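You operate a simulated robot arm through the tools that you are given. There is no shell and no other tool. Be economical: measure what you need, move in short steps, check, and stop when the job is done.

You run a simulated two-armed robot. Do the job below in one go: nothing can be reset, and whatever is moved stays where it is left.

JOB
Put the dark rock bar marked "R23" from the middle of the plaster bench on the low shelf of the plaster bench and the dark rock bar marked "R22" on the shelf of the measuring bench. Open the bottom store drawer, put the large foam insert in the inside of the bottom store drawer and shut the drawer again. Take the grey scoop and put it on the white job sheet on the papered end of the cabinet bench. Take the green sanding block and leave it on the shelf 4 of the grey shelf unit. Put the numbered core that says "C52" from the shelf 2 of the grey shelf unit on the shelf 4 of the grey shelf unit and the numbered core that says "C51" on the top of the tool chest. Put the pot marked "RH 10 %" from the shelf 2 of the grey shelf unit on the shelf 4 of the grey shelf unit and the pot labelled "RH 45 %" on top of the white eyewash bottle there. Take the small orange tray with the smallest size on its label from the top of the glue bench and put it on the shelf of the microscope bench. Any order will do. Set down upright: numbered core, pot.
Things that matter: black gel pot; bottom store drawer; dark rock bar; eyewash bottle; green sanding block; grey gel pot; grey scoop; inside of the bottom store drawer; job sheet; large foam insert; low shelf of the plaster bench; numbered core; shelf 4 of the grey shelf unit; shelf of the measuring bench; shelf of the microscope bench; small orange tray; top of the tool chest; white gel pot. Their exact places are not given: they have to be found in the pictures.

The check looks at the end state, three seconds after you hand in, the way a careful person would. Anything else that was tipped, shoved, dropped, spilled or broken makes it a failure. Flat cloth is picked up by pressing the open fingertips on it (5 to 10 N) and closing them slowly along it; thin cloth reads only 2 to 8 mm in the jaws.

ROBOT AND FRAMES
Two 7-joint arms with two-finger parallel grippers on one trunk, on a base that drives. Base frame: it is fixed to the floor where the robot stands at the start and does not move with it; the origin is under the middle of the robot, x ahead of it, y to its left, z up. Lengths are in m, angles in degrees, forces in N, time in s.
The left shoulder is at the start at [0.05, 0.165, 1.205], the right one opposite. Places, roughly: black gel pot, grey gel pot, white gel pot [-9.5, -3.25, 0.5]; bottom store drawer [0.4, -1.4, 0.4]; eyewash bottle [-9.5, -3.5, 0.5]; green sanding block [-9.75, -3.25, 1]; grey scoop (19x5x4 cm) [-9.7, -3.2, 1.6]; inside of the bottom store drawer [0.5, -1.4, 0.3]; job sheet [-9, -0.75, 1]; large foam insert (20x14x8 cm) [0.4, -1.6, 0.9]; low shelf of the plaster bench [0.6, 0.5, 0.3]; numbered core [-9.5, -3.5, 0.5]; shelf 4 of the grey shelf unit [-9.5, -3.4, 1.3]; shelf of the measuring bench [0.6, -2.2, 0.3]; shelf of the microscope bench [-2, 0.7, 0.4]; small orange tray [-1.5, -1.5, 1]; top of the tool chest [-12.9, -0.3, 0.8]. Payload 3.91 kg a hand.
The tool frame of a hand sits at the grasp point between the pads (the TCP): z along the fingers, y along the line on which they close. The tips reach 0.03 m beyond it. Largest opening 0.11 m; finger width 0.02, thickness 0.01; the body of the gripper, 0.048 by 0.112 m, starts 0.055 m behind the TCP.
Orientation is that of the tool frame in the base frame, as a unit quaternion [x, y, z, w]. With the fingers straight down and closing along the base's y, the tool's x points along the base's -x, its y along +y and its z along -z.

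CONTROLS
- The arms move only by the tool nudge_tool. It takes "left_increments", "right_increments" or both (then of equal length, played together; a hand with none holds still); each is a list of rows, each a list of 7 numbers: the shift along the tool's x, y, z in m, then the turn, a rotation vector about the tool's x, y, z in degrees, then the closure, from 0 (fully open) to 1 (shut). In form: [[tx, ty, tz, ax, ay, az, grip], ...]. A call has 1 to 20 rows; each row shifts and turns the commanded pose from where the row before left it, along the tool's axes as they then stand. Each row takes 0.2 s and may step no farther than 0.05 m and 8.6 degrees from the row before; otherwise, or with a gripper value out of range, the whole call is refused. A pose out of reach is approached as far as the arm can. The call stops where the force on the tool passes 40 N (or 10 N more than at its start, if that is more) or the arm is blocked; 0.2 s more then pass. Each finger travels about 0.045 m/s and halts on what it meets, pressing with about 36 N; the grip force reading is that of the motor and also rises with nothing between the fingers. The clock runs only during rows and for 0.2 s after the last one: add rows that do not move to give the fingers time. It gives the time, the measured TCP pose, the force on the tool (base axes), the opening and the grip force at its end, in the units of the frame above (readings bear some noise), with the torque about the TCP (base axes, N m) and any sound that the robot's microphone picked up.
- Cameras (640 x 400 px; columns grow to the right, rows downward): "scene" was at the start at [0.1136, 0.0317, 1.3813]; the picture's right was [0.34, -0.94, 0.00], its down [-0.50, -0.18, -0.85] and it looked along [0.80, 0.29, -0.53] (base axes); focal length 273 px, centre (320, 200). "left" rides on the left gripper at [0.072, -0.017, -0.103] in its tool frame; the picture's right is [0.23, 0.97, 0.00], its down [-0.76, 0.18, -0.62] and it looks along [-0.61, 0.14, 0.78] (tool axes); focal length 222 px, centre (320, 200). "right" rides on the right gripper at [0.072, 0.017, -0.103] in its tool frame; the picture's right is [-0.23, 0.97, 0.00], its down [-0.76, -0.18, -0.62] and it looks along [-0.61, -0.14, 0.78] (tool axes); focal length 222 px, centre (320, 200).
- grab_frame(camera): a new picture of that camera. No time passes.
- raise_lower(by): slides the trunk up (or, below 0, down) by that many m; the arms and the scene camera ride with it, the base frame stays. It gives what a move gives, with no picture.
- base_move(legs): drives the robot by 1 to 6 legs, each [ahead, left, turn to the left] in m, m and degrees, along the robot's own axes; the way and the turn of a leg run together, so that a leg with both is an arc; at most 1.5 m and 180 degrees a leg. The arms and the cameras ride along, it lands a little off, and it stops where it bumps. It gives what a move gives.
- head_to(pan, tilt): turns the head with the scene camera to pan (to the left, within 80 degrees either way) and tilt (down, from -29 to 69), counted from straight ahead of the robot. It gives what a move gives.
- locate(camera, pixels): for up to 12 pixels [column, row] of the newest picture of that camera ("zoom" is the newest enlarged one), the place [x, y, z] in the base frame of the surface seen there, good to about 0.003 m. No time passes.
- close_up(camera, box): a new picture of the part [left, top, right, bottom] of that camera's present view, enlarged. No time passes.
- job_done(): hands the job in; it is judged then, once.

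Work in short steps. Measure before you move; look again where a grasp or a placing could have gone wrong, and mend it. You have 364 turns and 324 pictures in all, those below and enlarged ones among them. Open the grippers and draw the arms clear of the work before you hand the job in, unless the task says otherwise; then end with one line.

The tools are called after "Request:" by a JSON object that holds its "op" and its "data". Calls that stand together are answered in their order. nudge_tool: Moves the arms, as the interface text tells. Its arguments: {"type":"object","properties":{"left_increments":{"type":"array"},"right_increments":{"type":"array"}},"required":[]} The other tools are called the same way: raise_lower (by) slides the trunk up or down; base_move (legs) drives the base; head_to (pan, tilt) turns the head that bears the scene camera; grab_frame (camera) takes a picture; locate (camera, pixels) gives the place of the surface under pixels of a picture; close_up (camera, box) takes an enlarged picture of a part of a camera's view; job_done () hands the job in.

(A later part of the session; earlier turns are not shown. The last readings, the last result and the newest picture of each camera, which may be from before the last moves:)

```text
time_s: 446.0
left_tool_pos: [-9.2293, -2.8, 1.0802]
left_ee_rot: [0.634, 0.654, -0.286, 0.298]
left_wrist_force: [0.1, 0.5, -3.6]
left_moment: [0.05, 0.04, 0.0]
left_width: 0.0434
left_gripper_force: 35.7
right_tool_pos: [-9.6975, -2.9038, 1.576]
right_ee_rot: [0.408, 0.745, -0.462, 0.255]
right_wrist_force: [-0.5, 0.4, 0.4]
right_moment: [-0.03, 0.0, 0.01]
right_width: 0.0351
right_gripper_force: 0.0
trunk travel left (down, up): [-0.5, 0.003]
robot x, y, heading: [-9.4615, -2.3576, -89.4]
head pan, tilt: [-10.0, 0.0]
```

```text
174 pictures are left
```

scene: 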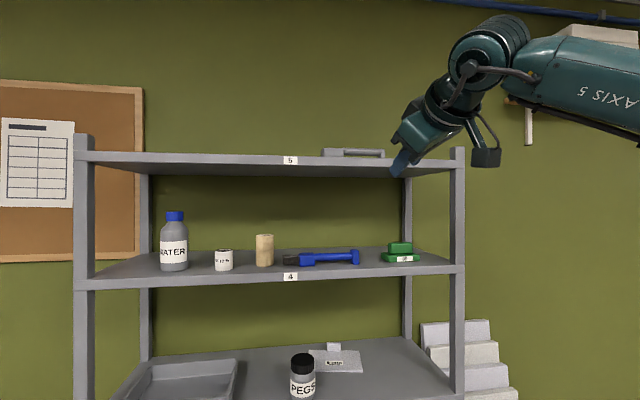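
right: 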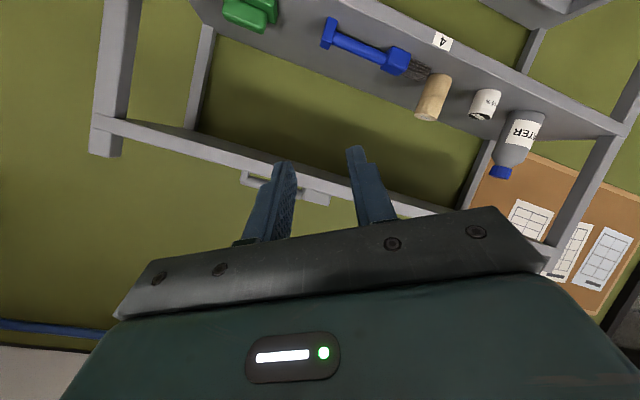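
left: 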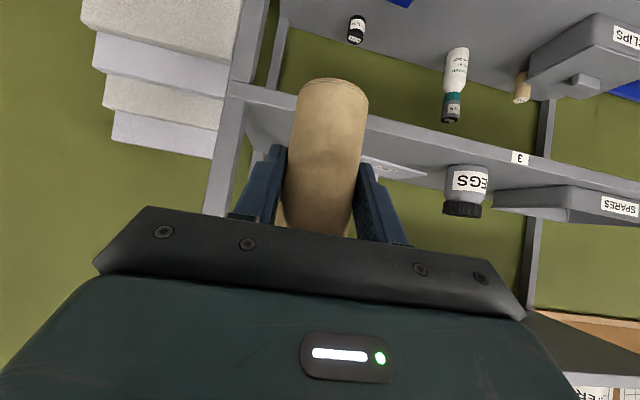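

The −90° roll is blocked after ~35°. I test the other direction (+), 125° back.

Request:
{"op": "nudge_tool", "data": {"right_increments": [[0, 0, 0, 0, 0, 7.8, 0.68], [0, 0, 0, 0, 0, 7.8, 0.68], [0, 0, 0, 0, 0, 7.8, 0.68], [0, 0, 0, 0, 0, 7.8, 0.68], [0, 0, 0, 0, 0, 7.8, 0.68], [0, 0, 0, 0, 0, 7.8, 0.68], [0, 0, 0, 0, 0, 7.8, 0.68], [0, 0, 0, 0, 0, 7.8, 0.68], [0, 0, 0, 0, 0, 7.8, 0.68], [0, 0, 0, 0, 0, 7.8, 0.68], [0, 0, 0, 0, 0, 7.8, 0.68], [0, 0, 0, 0, 0, 7.8, 0.68], [0, 0, 0, 0, 0, 7.8, 0.68], [0, 0, 0, 0, 0, 7.8, 0.68], [0, 0, 0, 0, 0, 7.8, 0.68], [0, 0, 0, 0, 0, 7.8, 0.68], [0, 0, 0, 0, 0, 0, 0.68]]}}

```text
time_s: 449.6
left_tool_pos: [-9.2282, -2.8, 1.0793]
left_ee_rot: [0.635, 0.653, -0.287, 0.296]
left_wrist_force: [0.0, -0.6, -4.1]
left_moment: [0.03, 0.01, 0.0]
left_width: 0.0435
left_gripper_force: 36.0
right_tool_pos: [-9.696, -2.9042, 1.5761]
right_ee_rot: [0.85, -0.017, 0.012, 0.526]
right_wrist_force: [0.5, 0.2, -0.2]
right_moment: [0.0, 0.01, 0.02]
right_width: 0.0354
right_gripper_force: 0.0
trunk travel left (down, up): [-0.5, 0.003]
robot x, y, heading: [-9.4619, -2.3547, -88.8]
head pan, tilt: [-10.0, 0.0]
```

The + roll works: tool points forward, 26.5° down, closing vertically. I raise the hand 0.123.

Request:
{"op": "nudge_tool", "data": {"right_increments": [[0, 0.0367, -0.0183, 0, 0, 0, 0.68], [0, 0.0367, -0.0183, 0, 0, 0, 0.68], [0, 0.0367, -0.0183, 0, 0, 0, 0.68], [0, 0, 0, 0, 0, 0, 0.68]]}}

Request:
{"op": "grab_frame", "data": {"camera": "right"}}

```text
time_s: 450.6
left_tool_pos: [-9.2291, -2.8007, 1.079]
left_ee_rot: [0.635, 0.653, -0.286, 0.297]
left_wrist_force: [-0.7, 0.2, -3.6]
left_moment: [0.03, -0.01, -0.01]
left_width: 0.0437
left_gripper_force: 35.8
right_tool_pos: [-9.7028, -2.9048, 1.6999]
right_ee_rot: [0.85, -0.016, 0.012, 0.527]
right_wrist_force: [-1.0, -0.3, 0.7]
right_moment: [0.04, 0.02, 0.03]
right_width: 0.0353
right_gripper_force: 0.1
trunk travel left (down, up): [-0.5, 0.003]
robot x, y, heading: [-9.461, -2.357, -89.2]
head pan, tilt: [-10.0, 0.0]
```

```text
173 pictures are left
```

right: 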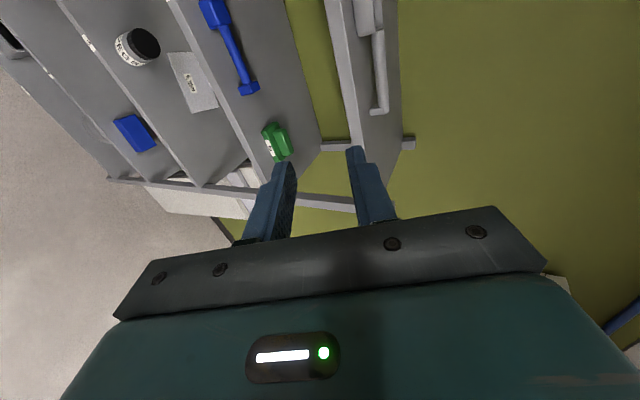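

I see the scoop at (372,55). I measure rod, shelf surface, bowl.

Request:
{"op": "close_up", "data": {"camera": "right", "box": [320, 0, 448, 130]}}

Request:
{"op": "locate", "data": {"camera": "right", "pixels": [[379, 50], [380, 70], [381, 95], [392, 70], [350, 70], [366, 15], [366, 30], [376, 110], [366, 80], [372, 40]]}}

```text
3.08 times, centred on (384, 65) of right
```

zoom: 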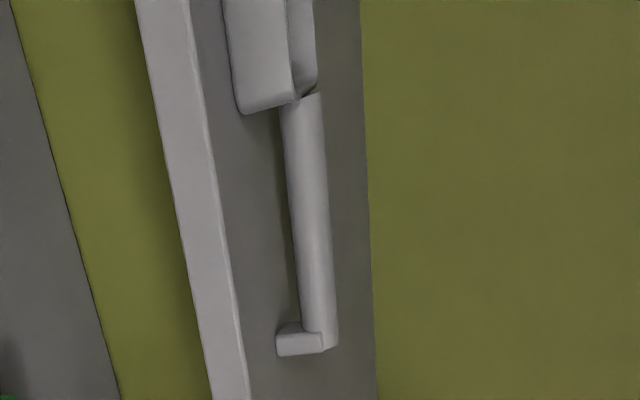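

```text
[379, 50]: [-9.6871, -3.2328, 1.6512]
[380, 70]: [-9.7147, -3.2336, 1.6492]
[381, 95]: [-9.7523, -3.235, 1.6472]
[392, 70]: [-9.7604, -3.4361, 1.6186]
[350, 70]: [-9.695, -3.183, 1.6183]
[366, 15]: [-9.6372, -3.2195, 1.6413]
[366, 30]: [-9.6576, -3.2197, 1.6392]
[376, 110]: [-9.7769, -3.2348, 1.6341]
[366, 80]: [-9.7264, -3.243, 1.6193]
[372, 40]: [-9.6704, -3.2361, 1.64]
```

Shelf 5 at z 1.619; rod centre ≈ (y −3.2425, z 1.6455). I set the opening to 0.028, lower the hand 0.041 in front of the shelf, and drive closer.

Request:
{"op": "nudge_tool", "data": {"right_increments": [[-0.0035, -0.0183, 0.0092, 0, 0, 0, 0.745], [-0.0035, -0.0183, 0.0092, 0, 0, 0, 0.745], [0, 0, 0, 0, 0, 0, 0.745]]}}

Request:
{"op": "base_move", "data": {"legs": [[0.25, 0, -0.5]]}}

Request:
{"op": "grab_frame", "data": {"camera": "right"}}

Request:
{"op": "grab_frame", "data": {"camera": "scene"}}

```text
time_s: 451.4
left_tool_pos: [-9.2289, -2.8001, 1.0792]
left_ee_rot: [0.634, 0.654, -0.287, 0.298]
left_wrist_force: [-0.2, 0.3, -3.2]
left_moment: [0.0, 0.02, 0.02]
left_width: 0.0438
left_gripper_force: 36.0
right_tool_pos: [-9.7049, -2.9025, 1.6571]
right_ee_rot: [0.85, -0.016, 0.012, 0.526]
right_wrist_force: [0.0, -0.1, -0.4]
right_moment: [0.01, 0.02, -0.01]
right_width: 0.028
right_gripper_force: 0.1
trunk travel left (down, up): [-0.5, 0.003]
robot x, y, heading: [-9.4581, -2.3563, -89.0]
head pan, tilt: [-10.0, 0.0]
```

```text
time_s: 453.2
left_tool_pos: [-9.2275, -3.0534, 1.0795]
left_ee_rot: [0.636, 0.652, -0.287, 0.297]
left_wrist_force: [0.3, 0.1, -3.6]
left_moment: [0.03, -0.03, -0.01]
left_width: 0.0434
left_gripper_force: 36.0
right_tool_pos: [-9.7049, -3.154, 1.658]
right_ee_rot: [0.85, -0.018, 0.01, 0.526]
right_wrist_force: [0.2, -0.5, 0.0]
right_moment: [-0.01, 0.01, 0.01]
right_width: 0.0284
right_gripper_force: 0.0
trunk travel left (down, up): [-0.5, 0.003]
robot x, y, heading: [-9.4612, -2.6086, -89.5]
head pan, tilt: [-10.0, 0.0]
```

```text
171 pictures are left
```

right: 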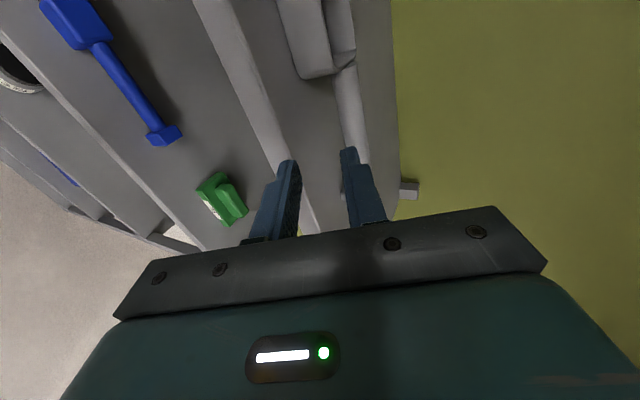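

```text
170 pictures are left
```

scene: 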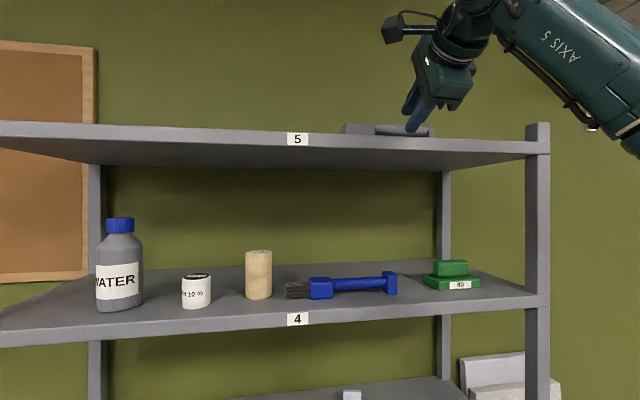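

I re-measure the rod in the right view to correct the height.

Request:
{"op": "locate", "data": {"camera": "right", "pixels": [[345, 85], [350, 110], [356, 140], [340, 110], [362, 120], [300, 110], [260, 100], [330, 125]]}}

Request:
{"op": "close_up", "data": {"camera": "right", "box": [240, 60, 420, 220]}}

```text
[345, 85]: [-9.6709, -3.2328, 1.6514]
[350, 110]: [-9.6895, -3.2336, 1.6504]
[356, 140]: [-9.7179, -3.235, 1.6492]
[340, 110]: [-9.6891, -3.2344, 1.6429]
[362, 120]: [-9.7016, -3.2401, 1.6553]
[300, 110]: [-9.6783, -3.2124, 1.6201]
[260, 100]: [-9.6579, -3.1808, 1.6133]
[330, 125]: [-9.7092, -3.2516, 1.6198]
```

```text
2.50 times, centred on (330, 140) of right
```

zoom: 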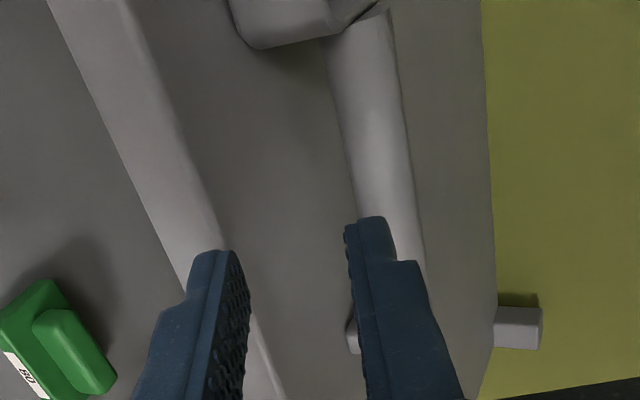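

Rod centre z ≈1.648. I raise 3 mm and drive 0.066 ahead.

Request:
{"op": "nudge_tool", "data": {"right_increments": [[0, 0.0027, -0.0013, 0, 0, 0, 0.745], [0, 0, 0, 0, 0, 0, 0.745]]}}

Request:
{"op": "base_move", "data": {"legs": [[0.066, 0, 0]]}}

Request:
{"op": "grab_frame", "data": {"camera": "right"}}

```text
time_s: 453.8
left_tool_pos: [-9.2282, -3.0542, 1.0793]
left_ee_rot: [0.636, 0.652, -0.288, 0.296]
left_wrist_force: [-1.1, 0.4, -2.5]
left_moment: [0.05, -0.01, 0.01]
left_width: 0.0435
left_gripper_force: 35.7
right_tool_pos: [-9.7057, -3.1539, 1.6619]
right_ee_rot: [0.85, -0.018, 0.01, 0.527]
right_wrist_force: [0.1, 1.1, 0.0]
right_moment: [-0.02, -0.05, 0.03]
right_width: 0.0283
right_gripper_force: 0.1
trunk travel left (down, up): [-0.5, 0.003]
robot x, y, heading: [-9.457, -2.6075, -89.6]
head pan, tilt: [-10.0, 0.0]
```

```text
time_s: 454.8
left_tool_pos: [-9.2267, -3.1203, 1.0791]
left_ee_rot: [0.635, 0.653, -0.287, 0.297]
left_wrist_force: [0.8, -0.9, -2.8]
left_moment: [0.02, -0.02, 0.02]
left_width: 0.0434
left_gripper_force: 36.0
right_tool_pos: [-9.7038, -3.2207, 1.6611]
right_ee_rot: [0.85, -0.019, 0.01, 0.526]
right_wrist_force: [0.3, -0.4, -0.4]
right_moment: [0.0, 0.0, -0.01]
right_width: 0.0282
right_gripper_force: 0.1
trunk travel left (down, up): [-0.5, 0.003]
robot x, y, heading: [-9.457, -2.675, -89.6]
head pan, tilt: [-10.0, 0.0]
```

```text
168 pictures are left
```

right: 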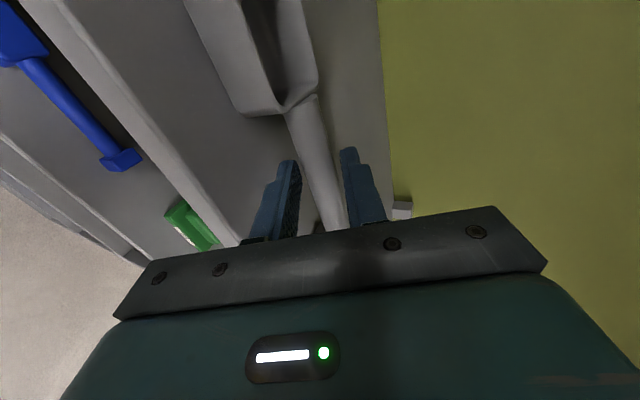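

The rod passes between the fingers. Close.

Request:
{"op": "nudge_tool", "data": {"right_increments": [[0, 0, 0, 0, 0, 0, 0.85], [0, 0, 0, 0, 0, 0, 1], [0, 0, 0, 0, 0, 0, 1]]}}

Request:
{"op": "grab_frame", "data": {"camera": "right"}}

```text
time_s: 455.6
left_tool_pos: [-9.2274, -3.1189, 1.0797]
left_ee_rot: [0.635, 0.652, -0.288, 0.297]
left_wrist_force: [-0.6, -0.7, -3.8]
left_moment: [-0.01, 0.0, 0.01]
left_width: 0.0436
left_gripper_force: 36.3
right_tool_pos: [-9.7044, -3.2191, 1.6618]
right_ee_rot: [0.85, -0.017, 0.011, 0.527]
right_wrist_force: [-0.8, -0.6, 1.9]
right_moment: [-0.11, 0.25, 0.04]
right_width: 0.0204
right_gripper_force: 36.1
trunk travel left (down, up): [-0.5, 0.003]
robot x, y, heading: [-9.4562, -2.6739, -89.7]
head pan, tilt: [-10.0, 0.0]
```

```text
167 pictures are left
```

right: 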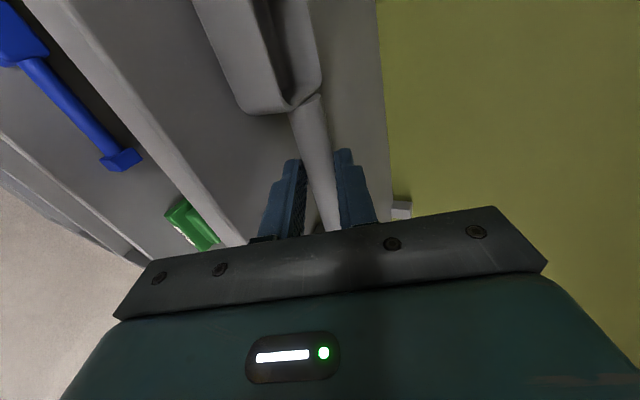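

Gripped (0.0204). Lift 5 cm and look, then back out.

Request:
{"op": "nudge_tool", "data": {"right_increments": [[0, 0.0224, -0.0112, 0, 0, 0, 1], [0, 0.0224, -0.0112, 0, 0, 0, 1], [0, 0, 0, 0, 0, 0, 1]]}}

Request:
{"op": "base_move", "data": {"legs": [[-0.5, 0, 0]]}}

Request:
{"op": "grab_frame", "data": {"camera": "right"}}

Request:
{"op": "grab_frame", "data": {"camera": "scene"}}

```text
time_s: 456.4
left_tool_pos: [-9.2286, -3.1207, 1.0786]
left_ee_rot: [0.635, 0.652, -0.287, 0.297]
left_wrist_force: [0.0, -0.6, -3.1]
left_moment: [0.05, -0.02, 0.03]
left_width: 0.0435
left_gripper_force: 36.2
right_tool_pos: [-9.7065, -3.2203, 1.7116]
right_ee_rot: [0.849, -0.019, 0.01, 0.528]
right_wrist_force: [-0.1, -0.4, -0.1]
right_moment: [0.0, -0.01, 0.06]
right_width: 0.0202
right_gripper_force: 35.4
trunk travel left (down, up): [-0.5, 0.003]
robot x, y, heading: [-9.4575, -2.6736, -89.4]
head pan, tilt: [-10.0, 0.0]
```

```text
time_s: 459.4
left_tool_pos: [-9.2317, -2.6136, 1.0797]
left_ee_rot: [0.635, 0.653, -0.287, 0.297]
left_wrist_force: [0.2, 0.2, -2.4]
left_moment: [0.01, -0.01, -0.01]
left_width: 0.0436
left_gripper_force: 36.4
right_tool_pos: [-9.7094, -2.716, 1.7105]
right_ee_rot: [0.85, -0.017, 0.012, 0.527]
right_wrist_force: [0.2, -0.1, -0.7]
right_moment: [0.0, 0.0, -0.01]
right_width: 0.0206
right_gripper_force: 36.1
trunk travel left (down, up): [-0.5, 0.003]
robot x, y, heading: [-9.4654, -2.1685, -89.1]
head pan, tilt: [-10.0, 0.0]
```

```text
166 pictures are left
```

right: 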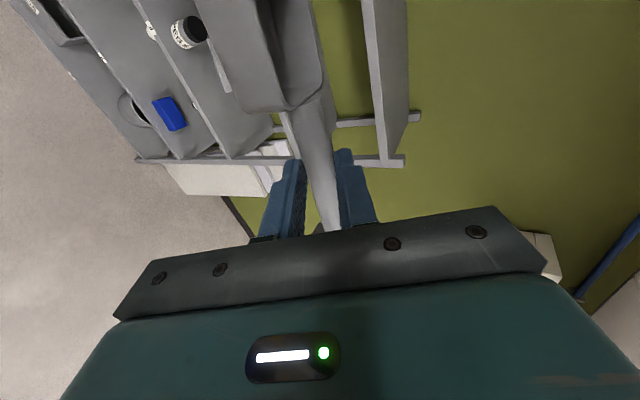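

```text
165 pictures are left
```

scene: 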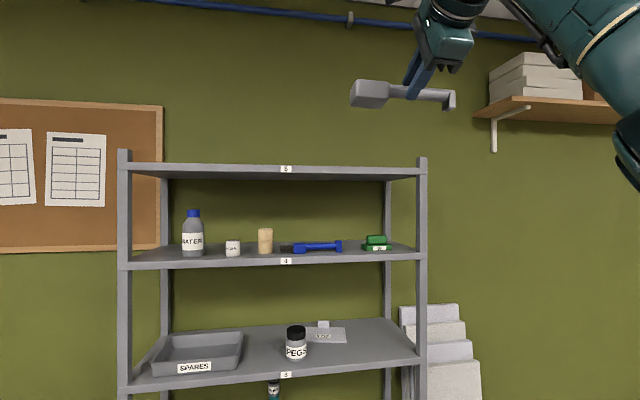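

Scoop held level. I turn around toward the cabinet bench's papered end and look.

Request:
{"op": "base_move", "data": {"legs": [[0, 0, 179]]}}

Request:
{"op": "nudge_tool", "data": {"right_increments": [[0, -0.04, 0.02, 0, 0, 0, 1], [0, -0.04, 0.02, 0, 0, 0, 1], [0, -0.04, 0.02, 0, 0, 0, 1], [0, -0.04, 0.02, 0, 0, 0, 1], [0, -0.04, 0.02, 0, 0, 0, 1], [0, -0.04, 0.02, 0, 0, 0, 1], [0, -0.04, 0.02, 0, 0, 0, 1], [0, -0.04, 0.02, 0, 0, 0, 1], [0, -0.04, 0.02, 0, 0, 0, 1], [0, 0, 0, 0, 0, 0, 1]]}}

Request:
{"op": "head_to", "data": {"pan": -10, "tilt": 25}}

Request:
{"op": "grab_frame", "data": {"camera": "scene"}}

```text
time_s: 467.1
left_tool_pos: [-9.6818, -1.7177, 1.0783]
left_ee_rot: [-0.643, 0.646, 0.292, 0.291]
left_wrist_force: [-0.6, 0.0, -3.4]
left_moment: [0.01, -0.01, 0.02]
left_width: 0.0436
left_gripper_force: 36.0
right_tool_pos: [-9.1996, -1.631, 1.711]
right_ee_rot: [0.03, 0.849, 0.527, -0.003]
right_wrist_force: [0.2, -0.2, -1.2]
right_moment: [0.0, 0.01, 0.04]
right_width: 0.02
right_gripper_force: 36.4
trunk travel left (down, up): [-0.5, 0.003]
robot x, y, heading: [-9.4641, -2.168, 89.1]
head pan, tilt: [-10.0, 0.0]
```

```text
time_s: 469.3
left_tool_pos: [-9.6826, -1.7179, 1.0795]
left_ee_rot: [-0.643, 0.645, 0.293, 0.292]
left_wrist_force: [-0.4, -0.2, -2.6]
left_moment: [-0.04, 0.01, -0.01]
left_width: 0.0434
left_gripper_force: 35.6
right_tool_pos: [-9.2168, -1.6308, 1.3113]
right_ee_rot: [0.031, 0.849, 0.527, -0.002]
right_wrist_force: [-0.3, 0.4, -0.2]
right_moment: [-0.03, 0.04, 0.03]
right_width: 0.0197
right_gripper_force: 35.4
trunk travel left (down, up): [-0.5, 0.003]
robot x, y, heading: [-9.4669, -2.1672, 89.2]
head pan, tilt: [-10.0, 0.0]
```

```text
time_s: 470.2
left_tool_pos: [-9.6809, -1.7179, 1.078]
left_ee_rot: [-0.643, 0.645, 0.292, 0.292]
left_wrist_force: [-0.9, 0.1, -2.4]
left_moment: [-0.04, 0.01, 0.0]
left_width: 0.0436
left_gripper_force: 36.1
right_tool_pos: [-9.2167, -1.6302, 1.3113]
right_ee_rot: [0.03, 0.849, 0.527, -0.002]
right_wrist_force: [0.1, -0.2, -0.2]
right_moment: [-0.03, -0.01, 0.0]
right_width: 0.0197
right_gripper_force: 36.6
trunk travel left (down, up): [-0.5, 0.003]
robot x, y, heading: [-9.4663, -2.1659, 88.9]
head pan, tilt: [-10.0, 25.0]
```

```text
164 pictures are left
```

scene: 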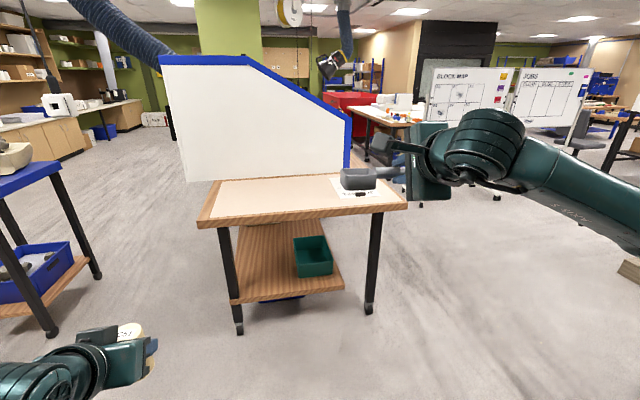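

I approach: right 0.2, ahead 0.5, and look down at the sheet.

Request:
{"op": "base_move", "data": {"legs": [[0.5, 0, 1]]}}

Request:
{"op": "head_to", "data": {"pan": -20, "tilt": 35}}

Request:
{"op": "grab_frame", "data": {"camera": "scene"}}

```text
time_s: 473.1
left_tool_pos: [-9.6818, -1.224, 1.0788]
left_ee_rot: [0.646, -0.642, -0.294, -0.291]
left_wrist_force: [0.0, 0.9, -3.2]
left_moment: [-0.02, 0.03, -0.02]
left_width: 0.0433
left_gripper_force: 36.1
right_tool_pos: [-9.2159, -1.1311, 1.3115]
right_ee_rot: [0.026, 0.85, 0.527, -0.006]
right_wrist_force: [0.4, -0.3, -0.4]
right_moment: [-0.02, 0.03, 0.0]
right_width: 0.0002
right_gripper_force: 36.2
trunk travel left (down, up): [-0.5, 0.003]
robot x, y, heading: [-9.4624, -1.6749, 89.4]
head pan, tilt: [-10.0, 25.0]
```

```text
time_s: 473.8
left_tool_pos: [-9.6813, -1.2251, 1.0792]
left_ee_rot: [0.646, -0.642, -0.293, -0.291]
left_wrist_force: [-0.1, -0.3, -3.3]
left_moment: [-0.07, -0.01, 0.03]
left_width: 0.0435
left_gripper_force: 35.9
right_tool_pos: [-9.2165, -1.1339, 1.3105]
right_ee_rot: [0.026, 0.849, 0.528, -0.006]
right_wrist_force: [-0.4, -0.1, 0.8]
right_moment: [-0.01, 0.0, -0.03]
right_width: 0.0
right_gripper_force: 36.0
trunk travel left (down, up): [-0.5, 0.003]
robot x, y, heading: [-9.4572, -1.675, 89.7]
head pan, tilt: [-20.0, 35.0]
```

```text
163 pictures are left
```

scene: 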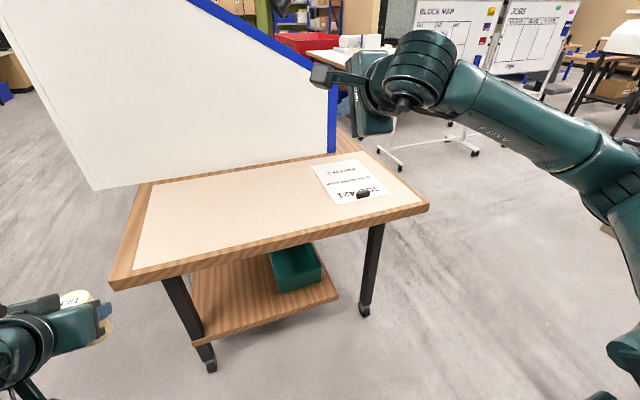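

The right gripper reads 0.0: the scoop slipped out during the drive. I look for it on the floor.

Request:
{"op": "head_to", "data": {"pan": -25, "tilt": 65}}

Request:
{"op": "grab_frame", "data": {"camera": "scene"}}

Request:
{"op": "grab_frame", "data": {"camera": "right"}}

```text
time_s: 474.8
left_tool_pos: [-9.6807, -1.2248, 1.0794]
left_ee_rot: [0.647, -0.641, -0.295, -0.29]
left_wrist_force: [0.0, 0.4, -3.7]
left_moment: [-0.02, 0.01, 0.0]
left_width: 0.0433
left_gripper_force: 36.2
right_tool_pos: [-9.2155, -1.1322, 1.3122]
right_ee_rot: [0.025, 0.849, 0.527, -0.005]
right_wrist_force: [0.9, -0.2, 0.3]
right_moment: [0.06, 0.05, -0.02]
right_width: 0.0
right_gripper_force: 36.9
trunk travel left (down, up): [-0.5, 0.003]
robot x, y, heading: [-9.455, -1.6745, 89.7]
head pan, tilt: [-25.0, 65.0]
```

```text
162 pictures are left
```

scene: 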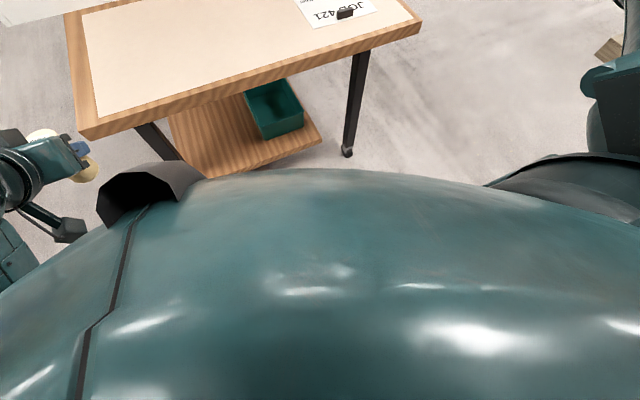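

```text
161 pictures are left
```

right: 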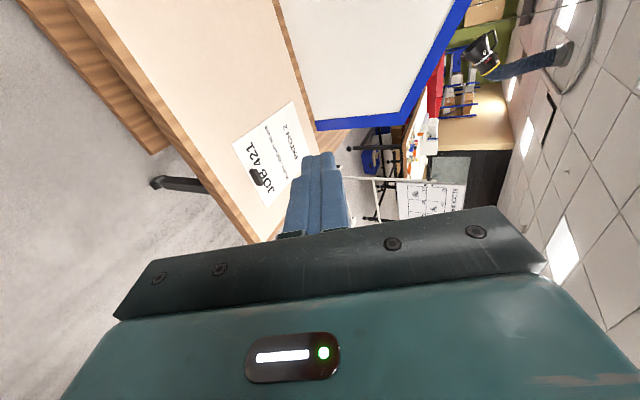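

Not visible from here. I back up 0.7 m and look at the floor where the hand passed.

Request:
{"op": "base_move", "data": {"legs": [[-0.75, 0, 0]]}}

Request:
{"op": "head_to", "data": {"pan": -15, "tilt": 45}}

Request:
{"op": "grab_frame", "data": {"camera": "scene"}}

```text
time_s: 478.8
left_tool_pos: [-9.6858, -1.9669, 1.0787]
left_ee_rot: [0.648, -0.64, -0.295, -0.289]
left_wrist_force: [-0.4, 0.5, -2.3]
left_moment: [-0.01, -0.02, 0.02]
left_width: 0.0434
left_gripper_force: 36.3
right_tool_pos: [-9.2216, -1.8725, 1.3109]
right_ee_rot: [0.025, 0.849, 0.527, -0.006]
right_wrist_force: [1.1, -0.6, -0.1]
right_moment: [-0.02, 0.0, 0.02]
right_width: 0.0001
right_gripper_force: 36.3
trunk travel left (down, up): [-0.5, 0.003]
robot x, y, heading: [-9.4604, -2.4122, 89.6]
head pan, tilt: [-25.0, 65.0]
```

```text
time_s: 479.6
left_tool_pos: [-9.6858, -1.9669, 1.0803]
left_ee_rot: [0.648, -0.64, -0.294, -0.29]
left_wrist_force: [0.3, -0.2, -3.1]
left_moment: [-0.06, 0.01, 0.01]
left_width: 0.0436
left_gripper_force: 36.3
right_tool_pos: [-9.2211, -1.8732, 1.3114]
right_ee_rot: [0.025, 0.85, 0.526, -0.006]
right_wrist_force: [-0.6, -0.5, 0.3]
right_moment: [-0.02, 0.03, 0.0]
right_width: 0.0002
right_gripper_force: 36.3
trunk travel left (down, up): [-0.5, 0.003]
robot x, y, heading: [-9.4648, -2.4189, 89.9]
head pan, tilt: [-15.0, 45.0]
```

```text
160 pictures are left
```

scene: 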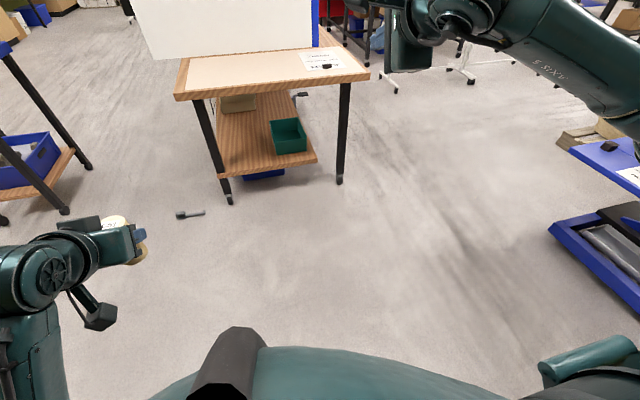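

The scoop lies on the floor at (190,213). I measure it.

Request:
{"op": "close_up", "data": {"camera": "scene", "box": [160, 193, 224, 233]}}

Request:
{"op": "locate", "data": {"camera": "zoom", "pixels": [[200, 215], [240, 210], [290, 205], [350, 200], [420, 190], [200, 300], [270, 230], [430, 200]]}}

```text
10.00 times, centred on (192, 213) of scene
```

zoom: 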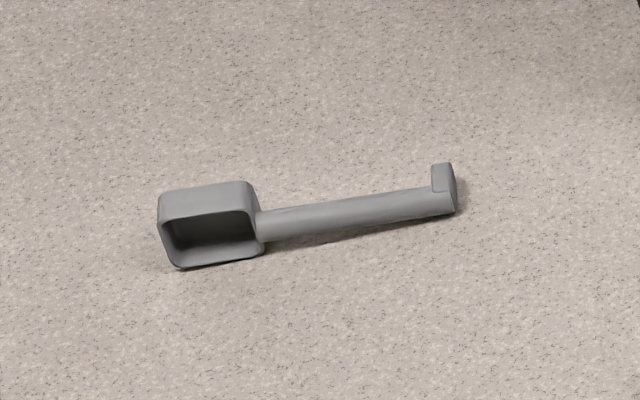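

```text
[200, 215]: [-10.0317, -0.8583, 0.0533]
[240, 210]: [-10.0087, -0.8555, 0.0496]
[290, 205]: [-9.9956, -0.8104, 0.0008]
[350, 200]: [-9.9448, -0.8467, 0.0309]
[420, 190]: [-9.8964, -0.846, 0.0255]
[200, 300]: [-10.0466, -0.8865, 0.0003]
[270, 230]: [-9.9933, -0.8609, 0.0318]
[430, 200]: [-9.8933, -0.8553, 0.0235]
```

The scoop is intact on the floor at (−9.95,−0.855). I'll deliver C51 first, so that one hand is free for safe work, then fetch the scoop. Turn west and look.

Request:
{"op": "base_move", "data": {"legs": [[0.3, 0, 0], [0, 0, 90]]}}

Request:
{"op": "head_to", "data": {"pan": -10, "tilt": 15}}

Request:
{"op": "grab_frame", "data": {"camera": "scene"}}

```text
time_s: 485.5
left_tool_pos: [-9.9077, -2.3383, 1.0795]
left_ee_rot: [0.91, 0.006, -0.413, 0.003]
left_wrist_force: [0.3, 0.2, -2.9]
left_moment: [0.03, -0.03, -0.04]
left_width: 0.0435
left_gripper_force: 36.0
right_tool_pos: [-10.0036, -1.8742, 1.3102]
right_ee_rot: [-0.585, 0.617, 0.367, -0.378]
right_wrist_force: [0.1, 0.5, 0.9]
right_moment: [-0.03, 0.03, -0.02]
right_width: 0.0
right_gripper_force: 36.1
trunk travel left (down, up): [-0.5, 0.003]
robot x, y, heading: [-9.4621, -2.1121, -179.7]
head pan, tilt: [-15.0, 45.0]
```

```text
time_s: 486.5
left_tool_pos: [-9.9078, -2.3371, 1.0797]
left_ee_rot: [0.911, 0.007, -0.413, 0.004]
left_wrist_force: [-0.4, 0.5, -2.6]
left_moment: [-0.01, 0.01, -0.02]
left_width: 0.0435
left_gripper_force: 35.9
right_tool_pos: [-10.0034, -1.8739, 1.311]
right_ee_rot: [-0.584, 0.617, 0.368, -0.377]
right_wrist_force: [-0.4, 0.5, -0.6]
right_moment: [-0.02, -0.01, 0.02]
right_width: 0.0
right_gripper_force: 35.7
trunk travel left (down, up): [-0.5, 0.003]
robot x, y, heading: [-9.4599, -2.1076, -180.3]
head pan, tilt: [-10.0, 15.0]
```

```text
158 pictures are left
```

scene: 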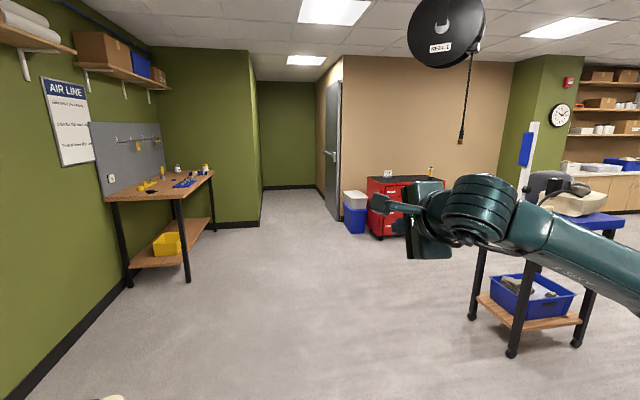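

The red tool chest is at (395,205) by the far wall. I measure it, the hanging cord, and the blue table.

Request:
{"op": "locate", "data": {"camera": "scene", "pixels": [[375, 178], [400, 180], [388, 173], [372, 200], [375, 238], [462, 138], [512, 350], [430, 172], [355, 230], [405, 200]]}}

Request:
{"op": "close_up", "data": {"camera": "scene", "box": [330, 150, 458, 250]}}

```text
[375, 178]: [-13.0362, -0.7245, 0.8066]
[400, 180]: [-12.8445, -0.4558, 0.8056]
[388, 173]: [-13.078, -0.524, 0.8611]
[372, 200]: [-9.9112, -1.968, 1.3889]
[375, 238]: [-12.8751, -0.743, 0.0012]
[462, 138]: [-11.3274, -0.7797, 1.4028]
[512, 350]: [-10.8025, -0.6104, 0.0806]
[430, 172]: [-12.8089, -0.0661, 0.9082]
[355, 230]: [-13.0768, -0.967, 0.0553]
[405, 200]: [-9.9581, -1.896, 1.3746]
```

```text
4.00 times, centred on (394, 200) of scene
```

zoom: 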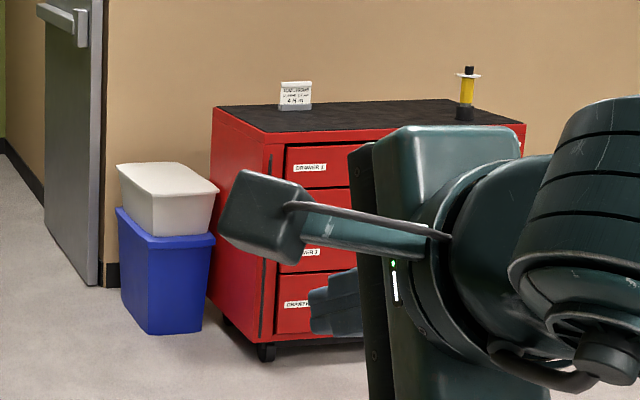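

Chest top z 0.806, front x≈−12.82. I drive west 2.5 m, then strafe north 1.9 m (the cord at (−11.33,−0.78) stays clear).

Request:
{"op": "base_move", "data": {"legs": [[1.25, 0, 0], [1.25, 0, 0], [0, -1.0, 0]]}}

Request:
{"op": "grab_frame", "data": {"camera": "scene"}}

```text
time_s: 503.2
left_tool_pos: [-12.3814, -1.3687, 1.0797]
left_ee_rot: [0.911, 0.01, -0.413, 0.006]
left_wrist_force: [-0.3, -0.3, -2.1]
left_moment: [-0.03, -0.01, -0.02]
left_width: 0.0434
left_gripper_force: 36.3
right_tool_pos: [-12.4796, -0.9046, 1.3096]
right_ee_rot: [-0.587, 0.615, 0.366, -0.38]
right_wrist_force: [-0.5, -0.5, -0.1]
right_moment: [0.0, 0.0, -0.02]
right_width: 0.0
right_gripper_force: 36.1
trunk travel left (down, up): [-0.5, 0.003]
robot x, y, heading: [-11.9354, -1.1393, -179.5]
head pan, tilt: [-10.0, 15.0]
```

```text
156 pictures are left
```

scene: 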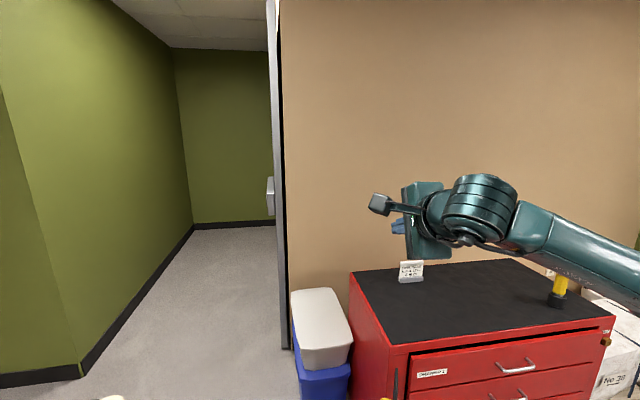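

Strafe 1.0 more, then look down at the chest top.

Request:
{"op": "base_move", "data": {"legs": [[0, -1.0, 0], [0.3, 0, 0]]}}

Request:
{"op": "head_to", "data": {"pan": 5, "tilt": 35}}

Request:
{"op": "grab_frame", "data": {"camera": "scene"}}

```text
time_s: 510.0
left_tool_pos: [-12.685, -0.3718, 1.0785]
left_ee_rot: [0.911, 0.0, -0.412, 0.002]
left_wrist_force: [0.9, 0.1, -3.7]
left_moment: [-0.01, -0.04, -0.03]
left_width: 0.0434
left_gripper_force: 35.9
right_tool_pos: [-12.7731, 0.0927, 1.3122]
right_ee_rot: [-0.58, 0.621, 0.369, -0.375]
right_wrist_force: [1.3, -1.3, -0.9]
right_moment: [-0.01, 0.01, 0.02]
right_width: 0.0001
right_gripper_force: 35.8
trunk travel left (down, up): [-0.5, 0.003]
robot x, y, heading: [-12.2315, -0.1543, 179.2]
head pan, tilt: [-10.0, 15.0]
```

```text
time_s: 510.8
left_tool_pos: [-12.6842, -0.3715, 1.0783]
left_ee_rot: [0.911, -0.001, -0.412, 0.001]
left_wrist_force: [0.4, -0.2, -3.1]
left_moment: [-0.01, -0.04, -0.01]
left_width: 0.0432
left_gripper_force: 35.7
right_tool_pos: [-12.7734, 0.0936, 1.3111]
right_ee_rot: [-0.58, 0.621, 0.371, -0.375]
right_wrist_force: [-0.3, -0.5, -0.2]
right_moment: [-0.01, 0.01, 0.02]
right_width: 0.0002
right_gripper_force: 36.0
trunk travel left (down, up): [-0.5, 0.003]
robot x, y, heading: [-12.2331, -0.147, 178.6]
head pan, tilt: [5.0, 35.0]
```

```text
155 pictures are left
```

scene: 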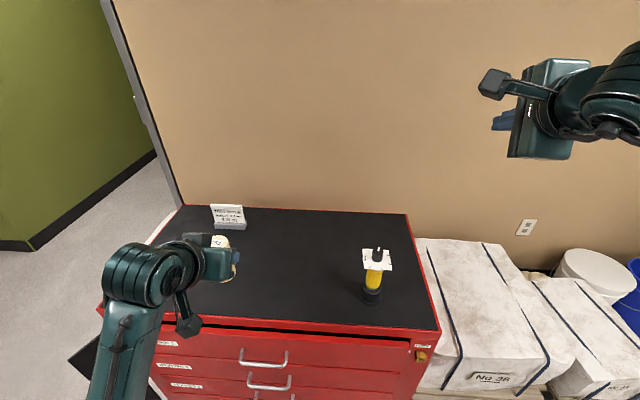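

I measure a free place on the chest top near (295,265).

Request:
{"op": "locate", "data": {"camera": "scene", "pixels": [[295, 265], [280, 315], [300, 215], [370, 295], [228, 225], [260, 265], [430, 325]]}}

```text
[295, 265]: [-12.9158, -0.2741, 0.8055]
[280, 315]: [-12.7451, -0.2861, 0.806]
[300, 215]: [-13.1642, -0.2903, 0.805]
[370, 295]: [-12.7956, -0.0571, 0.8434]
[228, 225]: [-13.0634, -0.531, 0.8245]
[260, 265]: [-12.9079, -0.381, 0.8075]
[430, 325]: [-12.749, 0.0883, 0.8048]
```

Place at (−12.92,−0.34). Extend the hand 0.12, drive 0.11, lower the trunk 0.195.

Request:
{"op": "nudge_tool", "data": {"left_increments": [[-0.0262, -0.01, 0.0302, 0, 0, 0, 0.8], [-0.0262, -0.01, 0.0302, 0, 0, 0, 0.8], [-0.0262, -0.01, 0.0302, 0, 0, 0, 0.8], [0, 0, 0, 0, 0, 0, 0.8]]}}

Request:
{"op": "base_move", "data": {"legs": [[0.11, 0, 1]]}}

Request:
{"op": "raise_lower", "data": {"by": -0.195}}

Request:
{"op": "grab_frame", "data": {"camera": "left"}}

Request:
{"op": "locate", "data": {"camera": "left", "pixels": [[330, 85], [330, 95], [325, 140], [320, 200], [300, 140], [360, 140], [250, 60], [420, 60]]}}

```text
time_s: 511.8
left_tool_pos: [-12.8024, -0.343, 1.0774]
left_ee_rot: [0.911, 0.001, -0.413, 0.002]
left_wrist_force: [-0.8, 0.1, -4.0]
left_moment: [0.04, -0.04, -0.01]
left_width: 0.0437
left_gripper_force: 36.4
right_tool_pos: [-12.7732, 0.0936, 1.3112]
right_ee_rot: [-0.58, 0.621, 0.37, -0.375]
right_wrist_force: [0.3, 0.3, 0.5]
right_moment: [0.01, 0.03, 0.0]
right_width: 0.0001
right_gripper_force: 36.2
trunk travel left (down, up): [-0.5, 0.003]
robot x, y, heading: [-12.2326, -0.1476, 178.9]
head pan, tilt: [5.0, 35.0]
```

```text
time_s: 513.0
left_tool_pos: [-12.909, -0.3518, 1.0762]
left_ee_rot: [0.911, 0.007, -0.413, 0.005]
left_wrist_force: [0.9, 0.4, -3.5]
left_moment: [-0.02, -0.02, -0.01]
left_width: 0.0437
left_gripper_force: 35.5
right_tool_pos: [-12.8863, 0.0859, 1.3108]
right_ee_rot: [-0.585, 0.617, 0.367, -0.378]
right_wrist_force: [-0.3, 0.8, -0.3]
right_moment: [0.01, -0.02, 0.01]
right_width: 0.0001
right_gripper_force: 36.4
trunk travel left (down, up): [-0.5, 0.003]
robot x, y, heading: [-12.3392, -0.1518, -179.8]
head pan, tilt: [5.0, 35.0]
```

```text
time_s: 515.2
left_tool_pos: [-12.9079, -0.3509, 0.8816]
left_ee_rot: [0.911, 0.008, -0.412, 0.005]
left_wrist_force: [0.2, -0.5, -2.1]
left_moment: [0.0, -0.02, 0.0]
left_width: 0.0433
left_gripper_force: 36.0
right_tool_pos: [-12.884, 0.0856, 1.117]
right_ee_rot: [-0.585, 0.616, 0.367, -0.379]
right_wrist_force: [0.1, 0.4, -0.2]
right_moment: [-0.01, 0.02, -0.02]
right_width: 0.0
right_gripper_force: 36.1
trunk travel left (down, up): [-0.305, 0.198]
robot x, y, heading: [-12.3414, -0.1493, -179.7]
head pan, tilt: [5.0, 35.0]
```

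```text
154 pictures are left
```

left: 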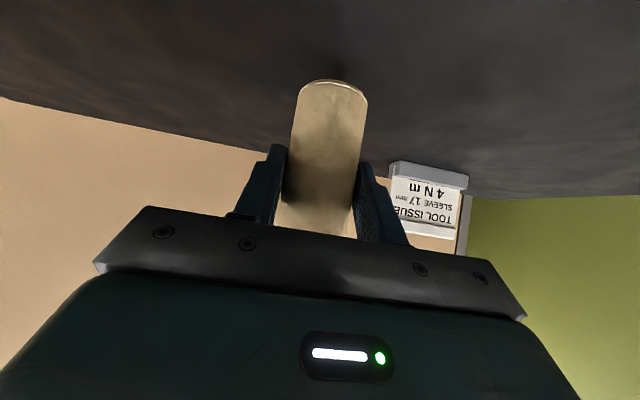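

```text
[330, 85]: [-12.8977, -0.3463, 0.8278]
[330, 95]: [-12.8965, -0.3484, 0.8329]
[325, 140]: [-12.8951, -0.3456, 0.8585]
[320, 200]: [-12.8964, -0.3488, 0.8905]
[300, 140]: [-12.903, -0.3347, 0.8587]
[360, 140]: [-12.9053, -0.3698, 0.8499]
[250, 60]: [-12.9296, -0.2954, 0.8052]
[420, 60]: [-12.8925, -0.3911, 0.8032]
```

Core upright, bottom 2 cm above the top. Lower 0.016, then creep.

Request:
{"op": "nudge_tool", "data": {"left_increments": [[0.0121, 0, 0.0105, 0, 0, 0, 0.8], [0, 0, 0, 0, 0, 0, 0.8], [0.0008, 0, 0.0007, 0, 0, 0, 0.8], [0.0008, 0, 0.0007, 0, 0, 0, 0.8], [0, 0, 0, 0, 0, 0, 0.8]]}}

```text
time_s: 516.4
left_tool_pos: [-12.9083, -0.3515, 0.8643]
left_ee_rot: [0.911, 0.008, -0.413, 0.006]
left_wrist_force: [-0.1, -0.4, -2.5]
left_moment: [-0.01, -0.03, -0.01]
left_width: 0.0435
left_gripper_force: 36.3
right_tool_pos: [-12.8854, 0.0867, 1.1166]
right_ee_rot: [-0.585, 0.616, 0.367, -0.378]
right_wrist_force: [0.3, -0.3, 0.3]
right_moment: [0.0, 0.01, -0.01]
right_width: 0.0001
right_gripper_force: 36.1
trunk travel left (down, up): [-0.305, 0.198]
robot x, y, heading: [-12.3428, -0.15, -179.9]
head pan, tilt: [5.0, 35.0]
```

Request:
{"op": "nudge_tool", "data": {"left_increments": [[0.0008, 0, 0.0007, 0, 0, 0, 0.8], [0.0008, 0, 0.0007, 0, 0, 0, 0.8], [0, 0, 0, 0, 0, 0, 0.8]]}}

```text
time_s: 517.2
left_tool_pos: [-12.9076, -0.3513, 0.8633]
left_ee_rot: [0.91, 0.008, -0.415, 0.005]
left_wrist_force: [0.1, -1.1, 6.8]
left_moment: [0.03, -0.06, -0.01]
left_width: 0.0438
left_gripper_force: 36.0
right_tool_pos: [-12.884, 0.0872, 1.1179]
right_ee_rot: [-0.584, 0.617, 0.367, -0.378]
right_wrist_force: [0.0, -0.4, 0.5]
right_moment: [0.02, -0.01, 0.01]
right_width: 0.0
right_gripper_force: 36.2
trunk travel left (down, up): [-0.305, 0.198]
robot x, y, heading: [-12.3404, -0.1499, -179.7]
head pan, tilt: [5.0, 35.0]
```

Contact. Release and withdraw along the tool axis.

Request:
{"op": "nudge_tool", "data": {"left_increments": [[0, 0, 0, 0, 0, 0, 0.5], [0, 0, 0, 0, 0, 0, 0.3], [0, 0, 0, 0, 0, 0, 0.3], [0, 0, -0.03, 0, 0, 0, 0.3], [0, 0, -0.04, 0, 0, 0, 0.3], [0, 0, -0.04, 0, 0, 0, 0.3], [0, 0, 0, 0, 0, 0, 0.3]]}}

Request:
{"op": "base_move", "data": {"legs": [[-0.4, 0, 0]]}}

Request:
{"op": "grab_frame", "data": {"camera": "scene"}}

```text
time_s: 518.8
left_tool_pos: [-12.8259, -0.3483, 0.9361]
left_ee_rot: [0.911, 0.008, -0.412, 0.006]
left_wrist_force: [-0.1, -0.5, 0.9]
left_moment: [0.03, 0.02, -0.02]
left_width: 0.0768
left_gripper_force: 0.1
right_tool_pos: [-12.8845, 0.0869, 1.1158]
right_ee_rot: [-0.585, 0.616, 0.367, -0.378]
right_wrist_force: [0.0, 0.0, 0.0]
right_moment: [0.0, 0.0, 0.03]
right_width: 0.0001
right_gripper_force: 36.1
trunk travel left (down, up): [-0.305, 0.198]
robot x, y, heading: [-12.3378, -0.1521, -179.9]
head pan, tilt: [5.0, 35.0]
```

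```text
time_s: 521.3
left_tool_pos: [-12.4239, -0.3486, 0.9364]
left_ee_rot: [0.911, 0.007, -0.413, 0.005]
left_wrist_force: [-0.4, -0.7, 0.5]
left_moment: [0.02, -0.02, 0.02]
left_width: 0.0769
left_gripper_force: 0.1
right_tool_pos: [-12.4827, 0.0871, 1.1167]
right_ee_rot: [-0.586, 0.616, 0.367, -0.379]
right_wrist_force: [0.0, 0.8, 1.1]
right_moment: [0.03, 0.02, 0.01]
right_width: 0.0
right_gripper_force: 35.5
trunk travel left (down, up): [-0.305, 0.198]
robot x, y, heading: [-11.9381, -0.1488, -180.1]
head pan, tilt: [5.0, 35.0]
```

```text
153 pictures are left
```

scene: 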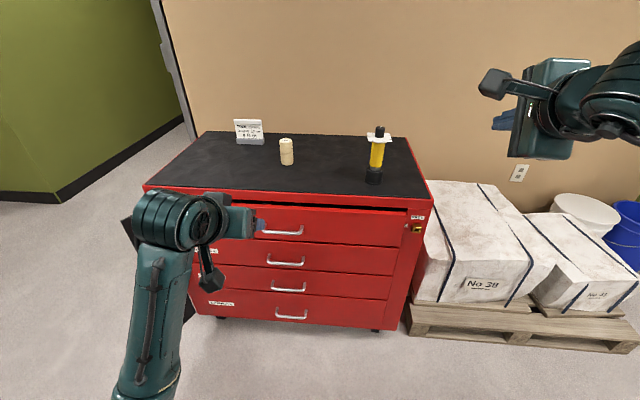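

C51 stands on the tool chest. Now the scoop: strafe south, turn to face north, and strafe east in front of it.

Request:
{"op": "base_move", "data": {"legs": [[0, 1.4, 0], [0, 0.3, 0], [0, 0, -90], [0, -1.5, 0]]}}

Request:
{"op": "head_to", "data": {"pan": -15, "tilt": 40}}

Request:
{"op": "grab_frame", "data": {"camera": "scene"}}

```text
time_s: 540.8
left_tool_pos: [-10.624, -1.3399, 0.9353]
left_ee_rot: [0.655, -0.633, -0.299, -0.285]
left_wrist_force: [-0.3, -0.5, -1.3]
left_moment: [-0.01, 0.04, 0.01]
left_width: 0.0769
left_gripper_force: 0.0
right_tool_pos: [-10.1904, -1.2738, 1.1149]
right_ee_rot: [0.015, 0.85, 0.527, -0.012]
right_wrist_force: [-0.2, 0.4, 0.2]
right_moment: [-0.01, 0.0, -0.01]
right_width: 0.0
right_gripper_force: 35.8
trunk travel left (down, up): [-0.305, 0.198]
robot x, y, heading: [-10.4187, -1.8207, 91.0]
head pan, tilt: [5.0, 35.0]
```

```text
time_s: 541.6
left_tool_pos: [-10.6249, -1.3409, 0.9356]
left_ee_rot: [0.655, -0.633, -0.299, -0.285]
left_wrist_force: [-0.8, -0.1, -0.3]
left_moment: [0.01, -0.02, 0.0]
left_width: 0.077
left_gripper_force: 0.0
right_tool_pos: [-10.1912, -1.2726, 1.1173]
right_ee_rot: [0.014, 0.85, 0.527, -0.012]
right_wrist_force: [0.1, -0.9, 0.3]
right_moment: [0.03, 0.0, -0.02]
right_width: 0.0001
right_gripper_force: 35.7
trunk travel left (down, up): [-0.305, 0.198]
robot x, y, heading: [-10.4196, -1.8215, 91.0]
head pan, tilt: [-15.0, 40.0]
```

```text
152 pictures are left
```

scene: 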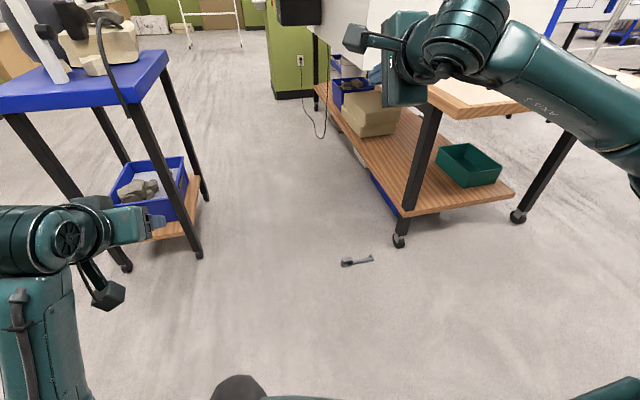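

I enlarge and measure the scoop.

Request:
{"op": "close_up", "data": {"camera": "scene", "box": [332, 244, 384, 280]}}

Request:
{"op": "locate", "data": {"camera": "zoom", "pixels": [[115, 190], [200, 160], [115, 250], [215, 220], [270, 200], [350, 180], [440, 170], [490, 160], [300, 300], [160, 170]]}}

Request:
{"op": "locate", "data": {"camera": "scene", "pixels": [[400, 240], [515, 220], [200, 255], [430, 110], [165, 55], [385, 200]]}}

```text
11.11 times, centred on (358, 262) of scene
```

zoom: 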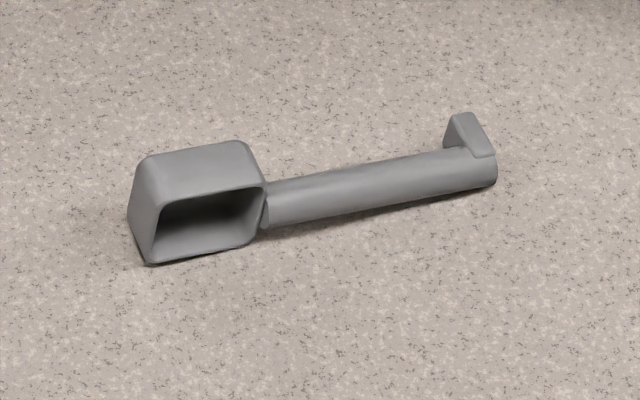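

```text
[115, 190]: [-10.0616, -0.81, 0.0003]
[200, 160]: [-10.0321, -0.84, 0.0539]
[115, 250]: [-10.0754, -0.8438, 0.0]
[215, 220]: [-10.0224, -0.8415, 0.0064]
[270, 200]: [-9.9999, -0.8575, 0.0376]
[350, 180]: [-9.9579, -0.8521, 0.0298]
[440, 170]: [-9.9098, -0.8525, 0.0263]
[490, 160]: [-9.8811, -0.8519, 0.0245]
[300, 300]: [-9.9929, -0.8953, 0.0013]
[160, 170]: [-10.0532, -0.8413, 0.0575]
```

```text
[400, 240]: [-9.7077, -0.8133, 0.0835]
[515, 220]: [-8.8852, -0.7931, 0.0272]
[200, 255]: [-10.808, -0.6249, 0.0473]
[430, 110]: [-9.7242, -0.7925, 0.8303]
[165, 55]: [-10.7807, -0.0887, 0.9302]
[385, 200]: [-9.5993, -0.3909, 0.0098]
```

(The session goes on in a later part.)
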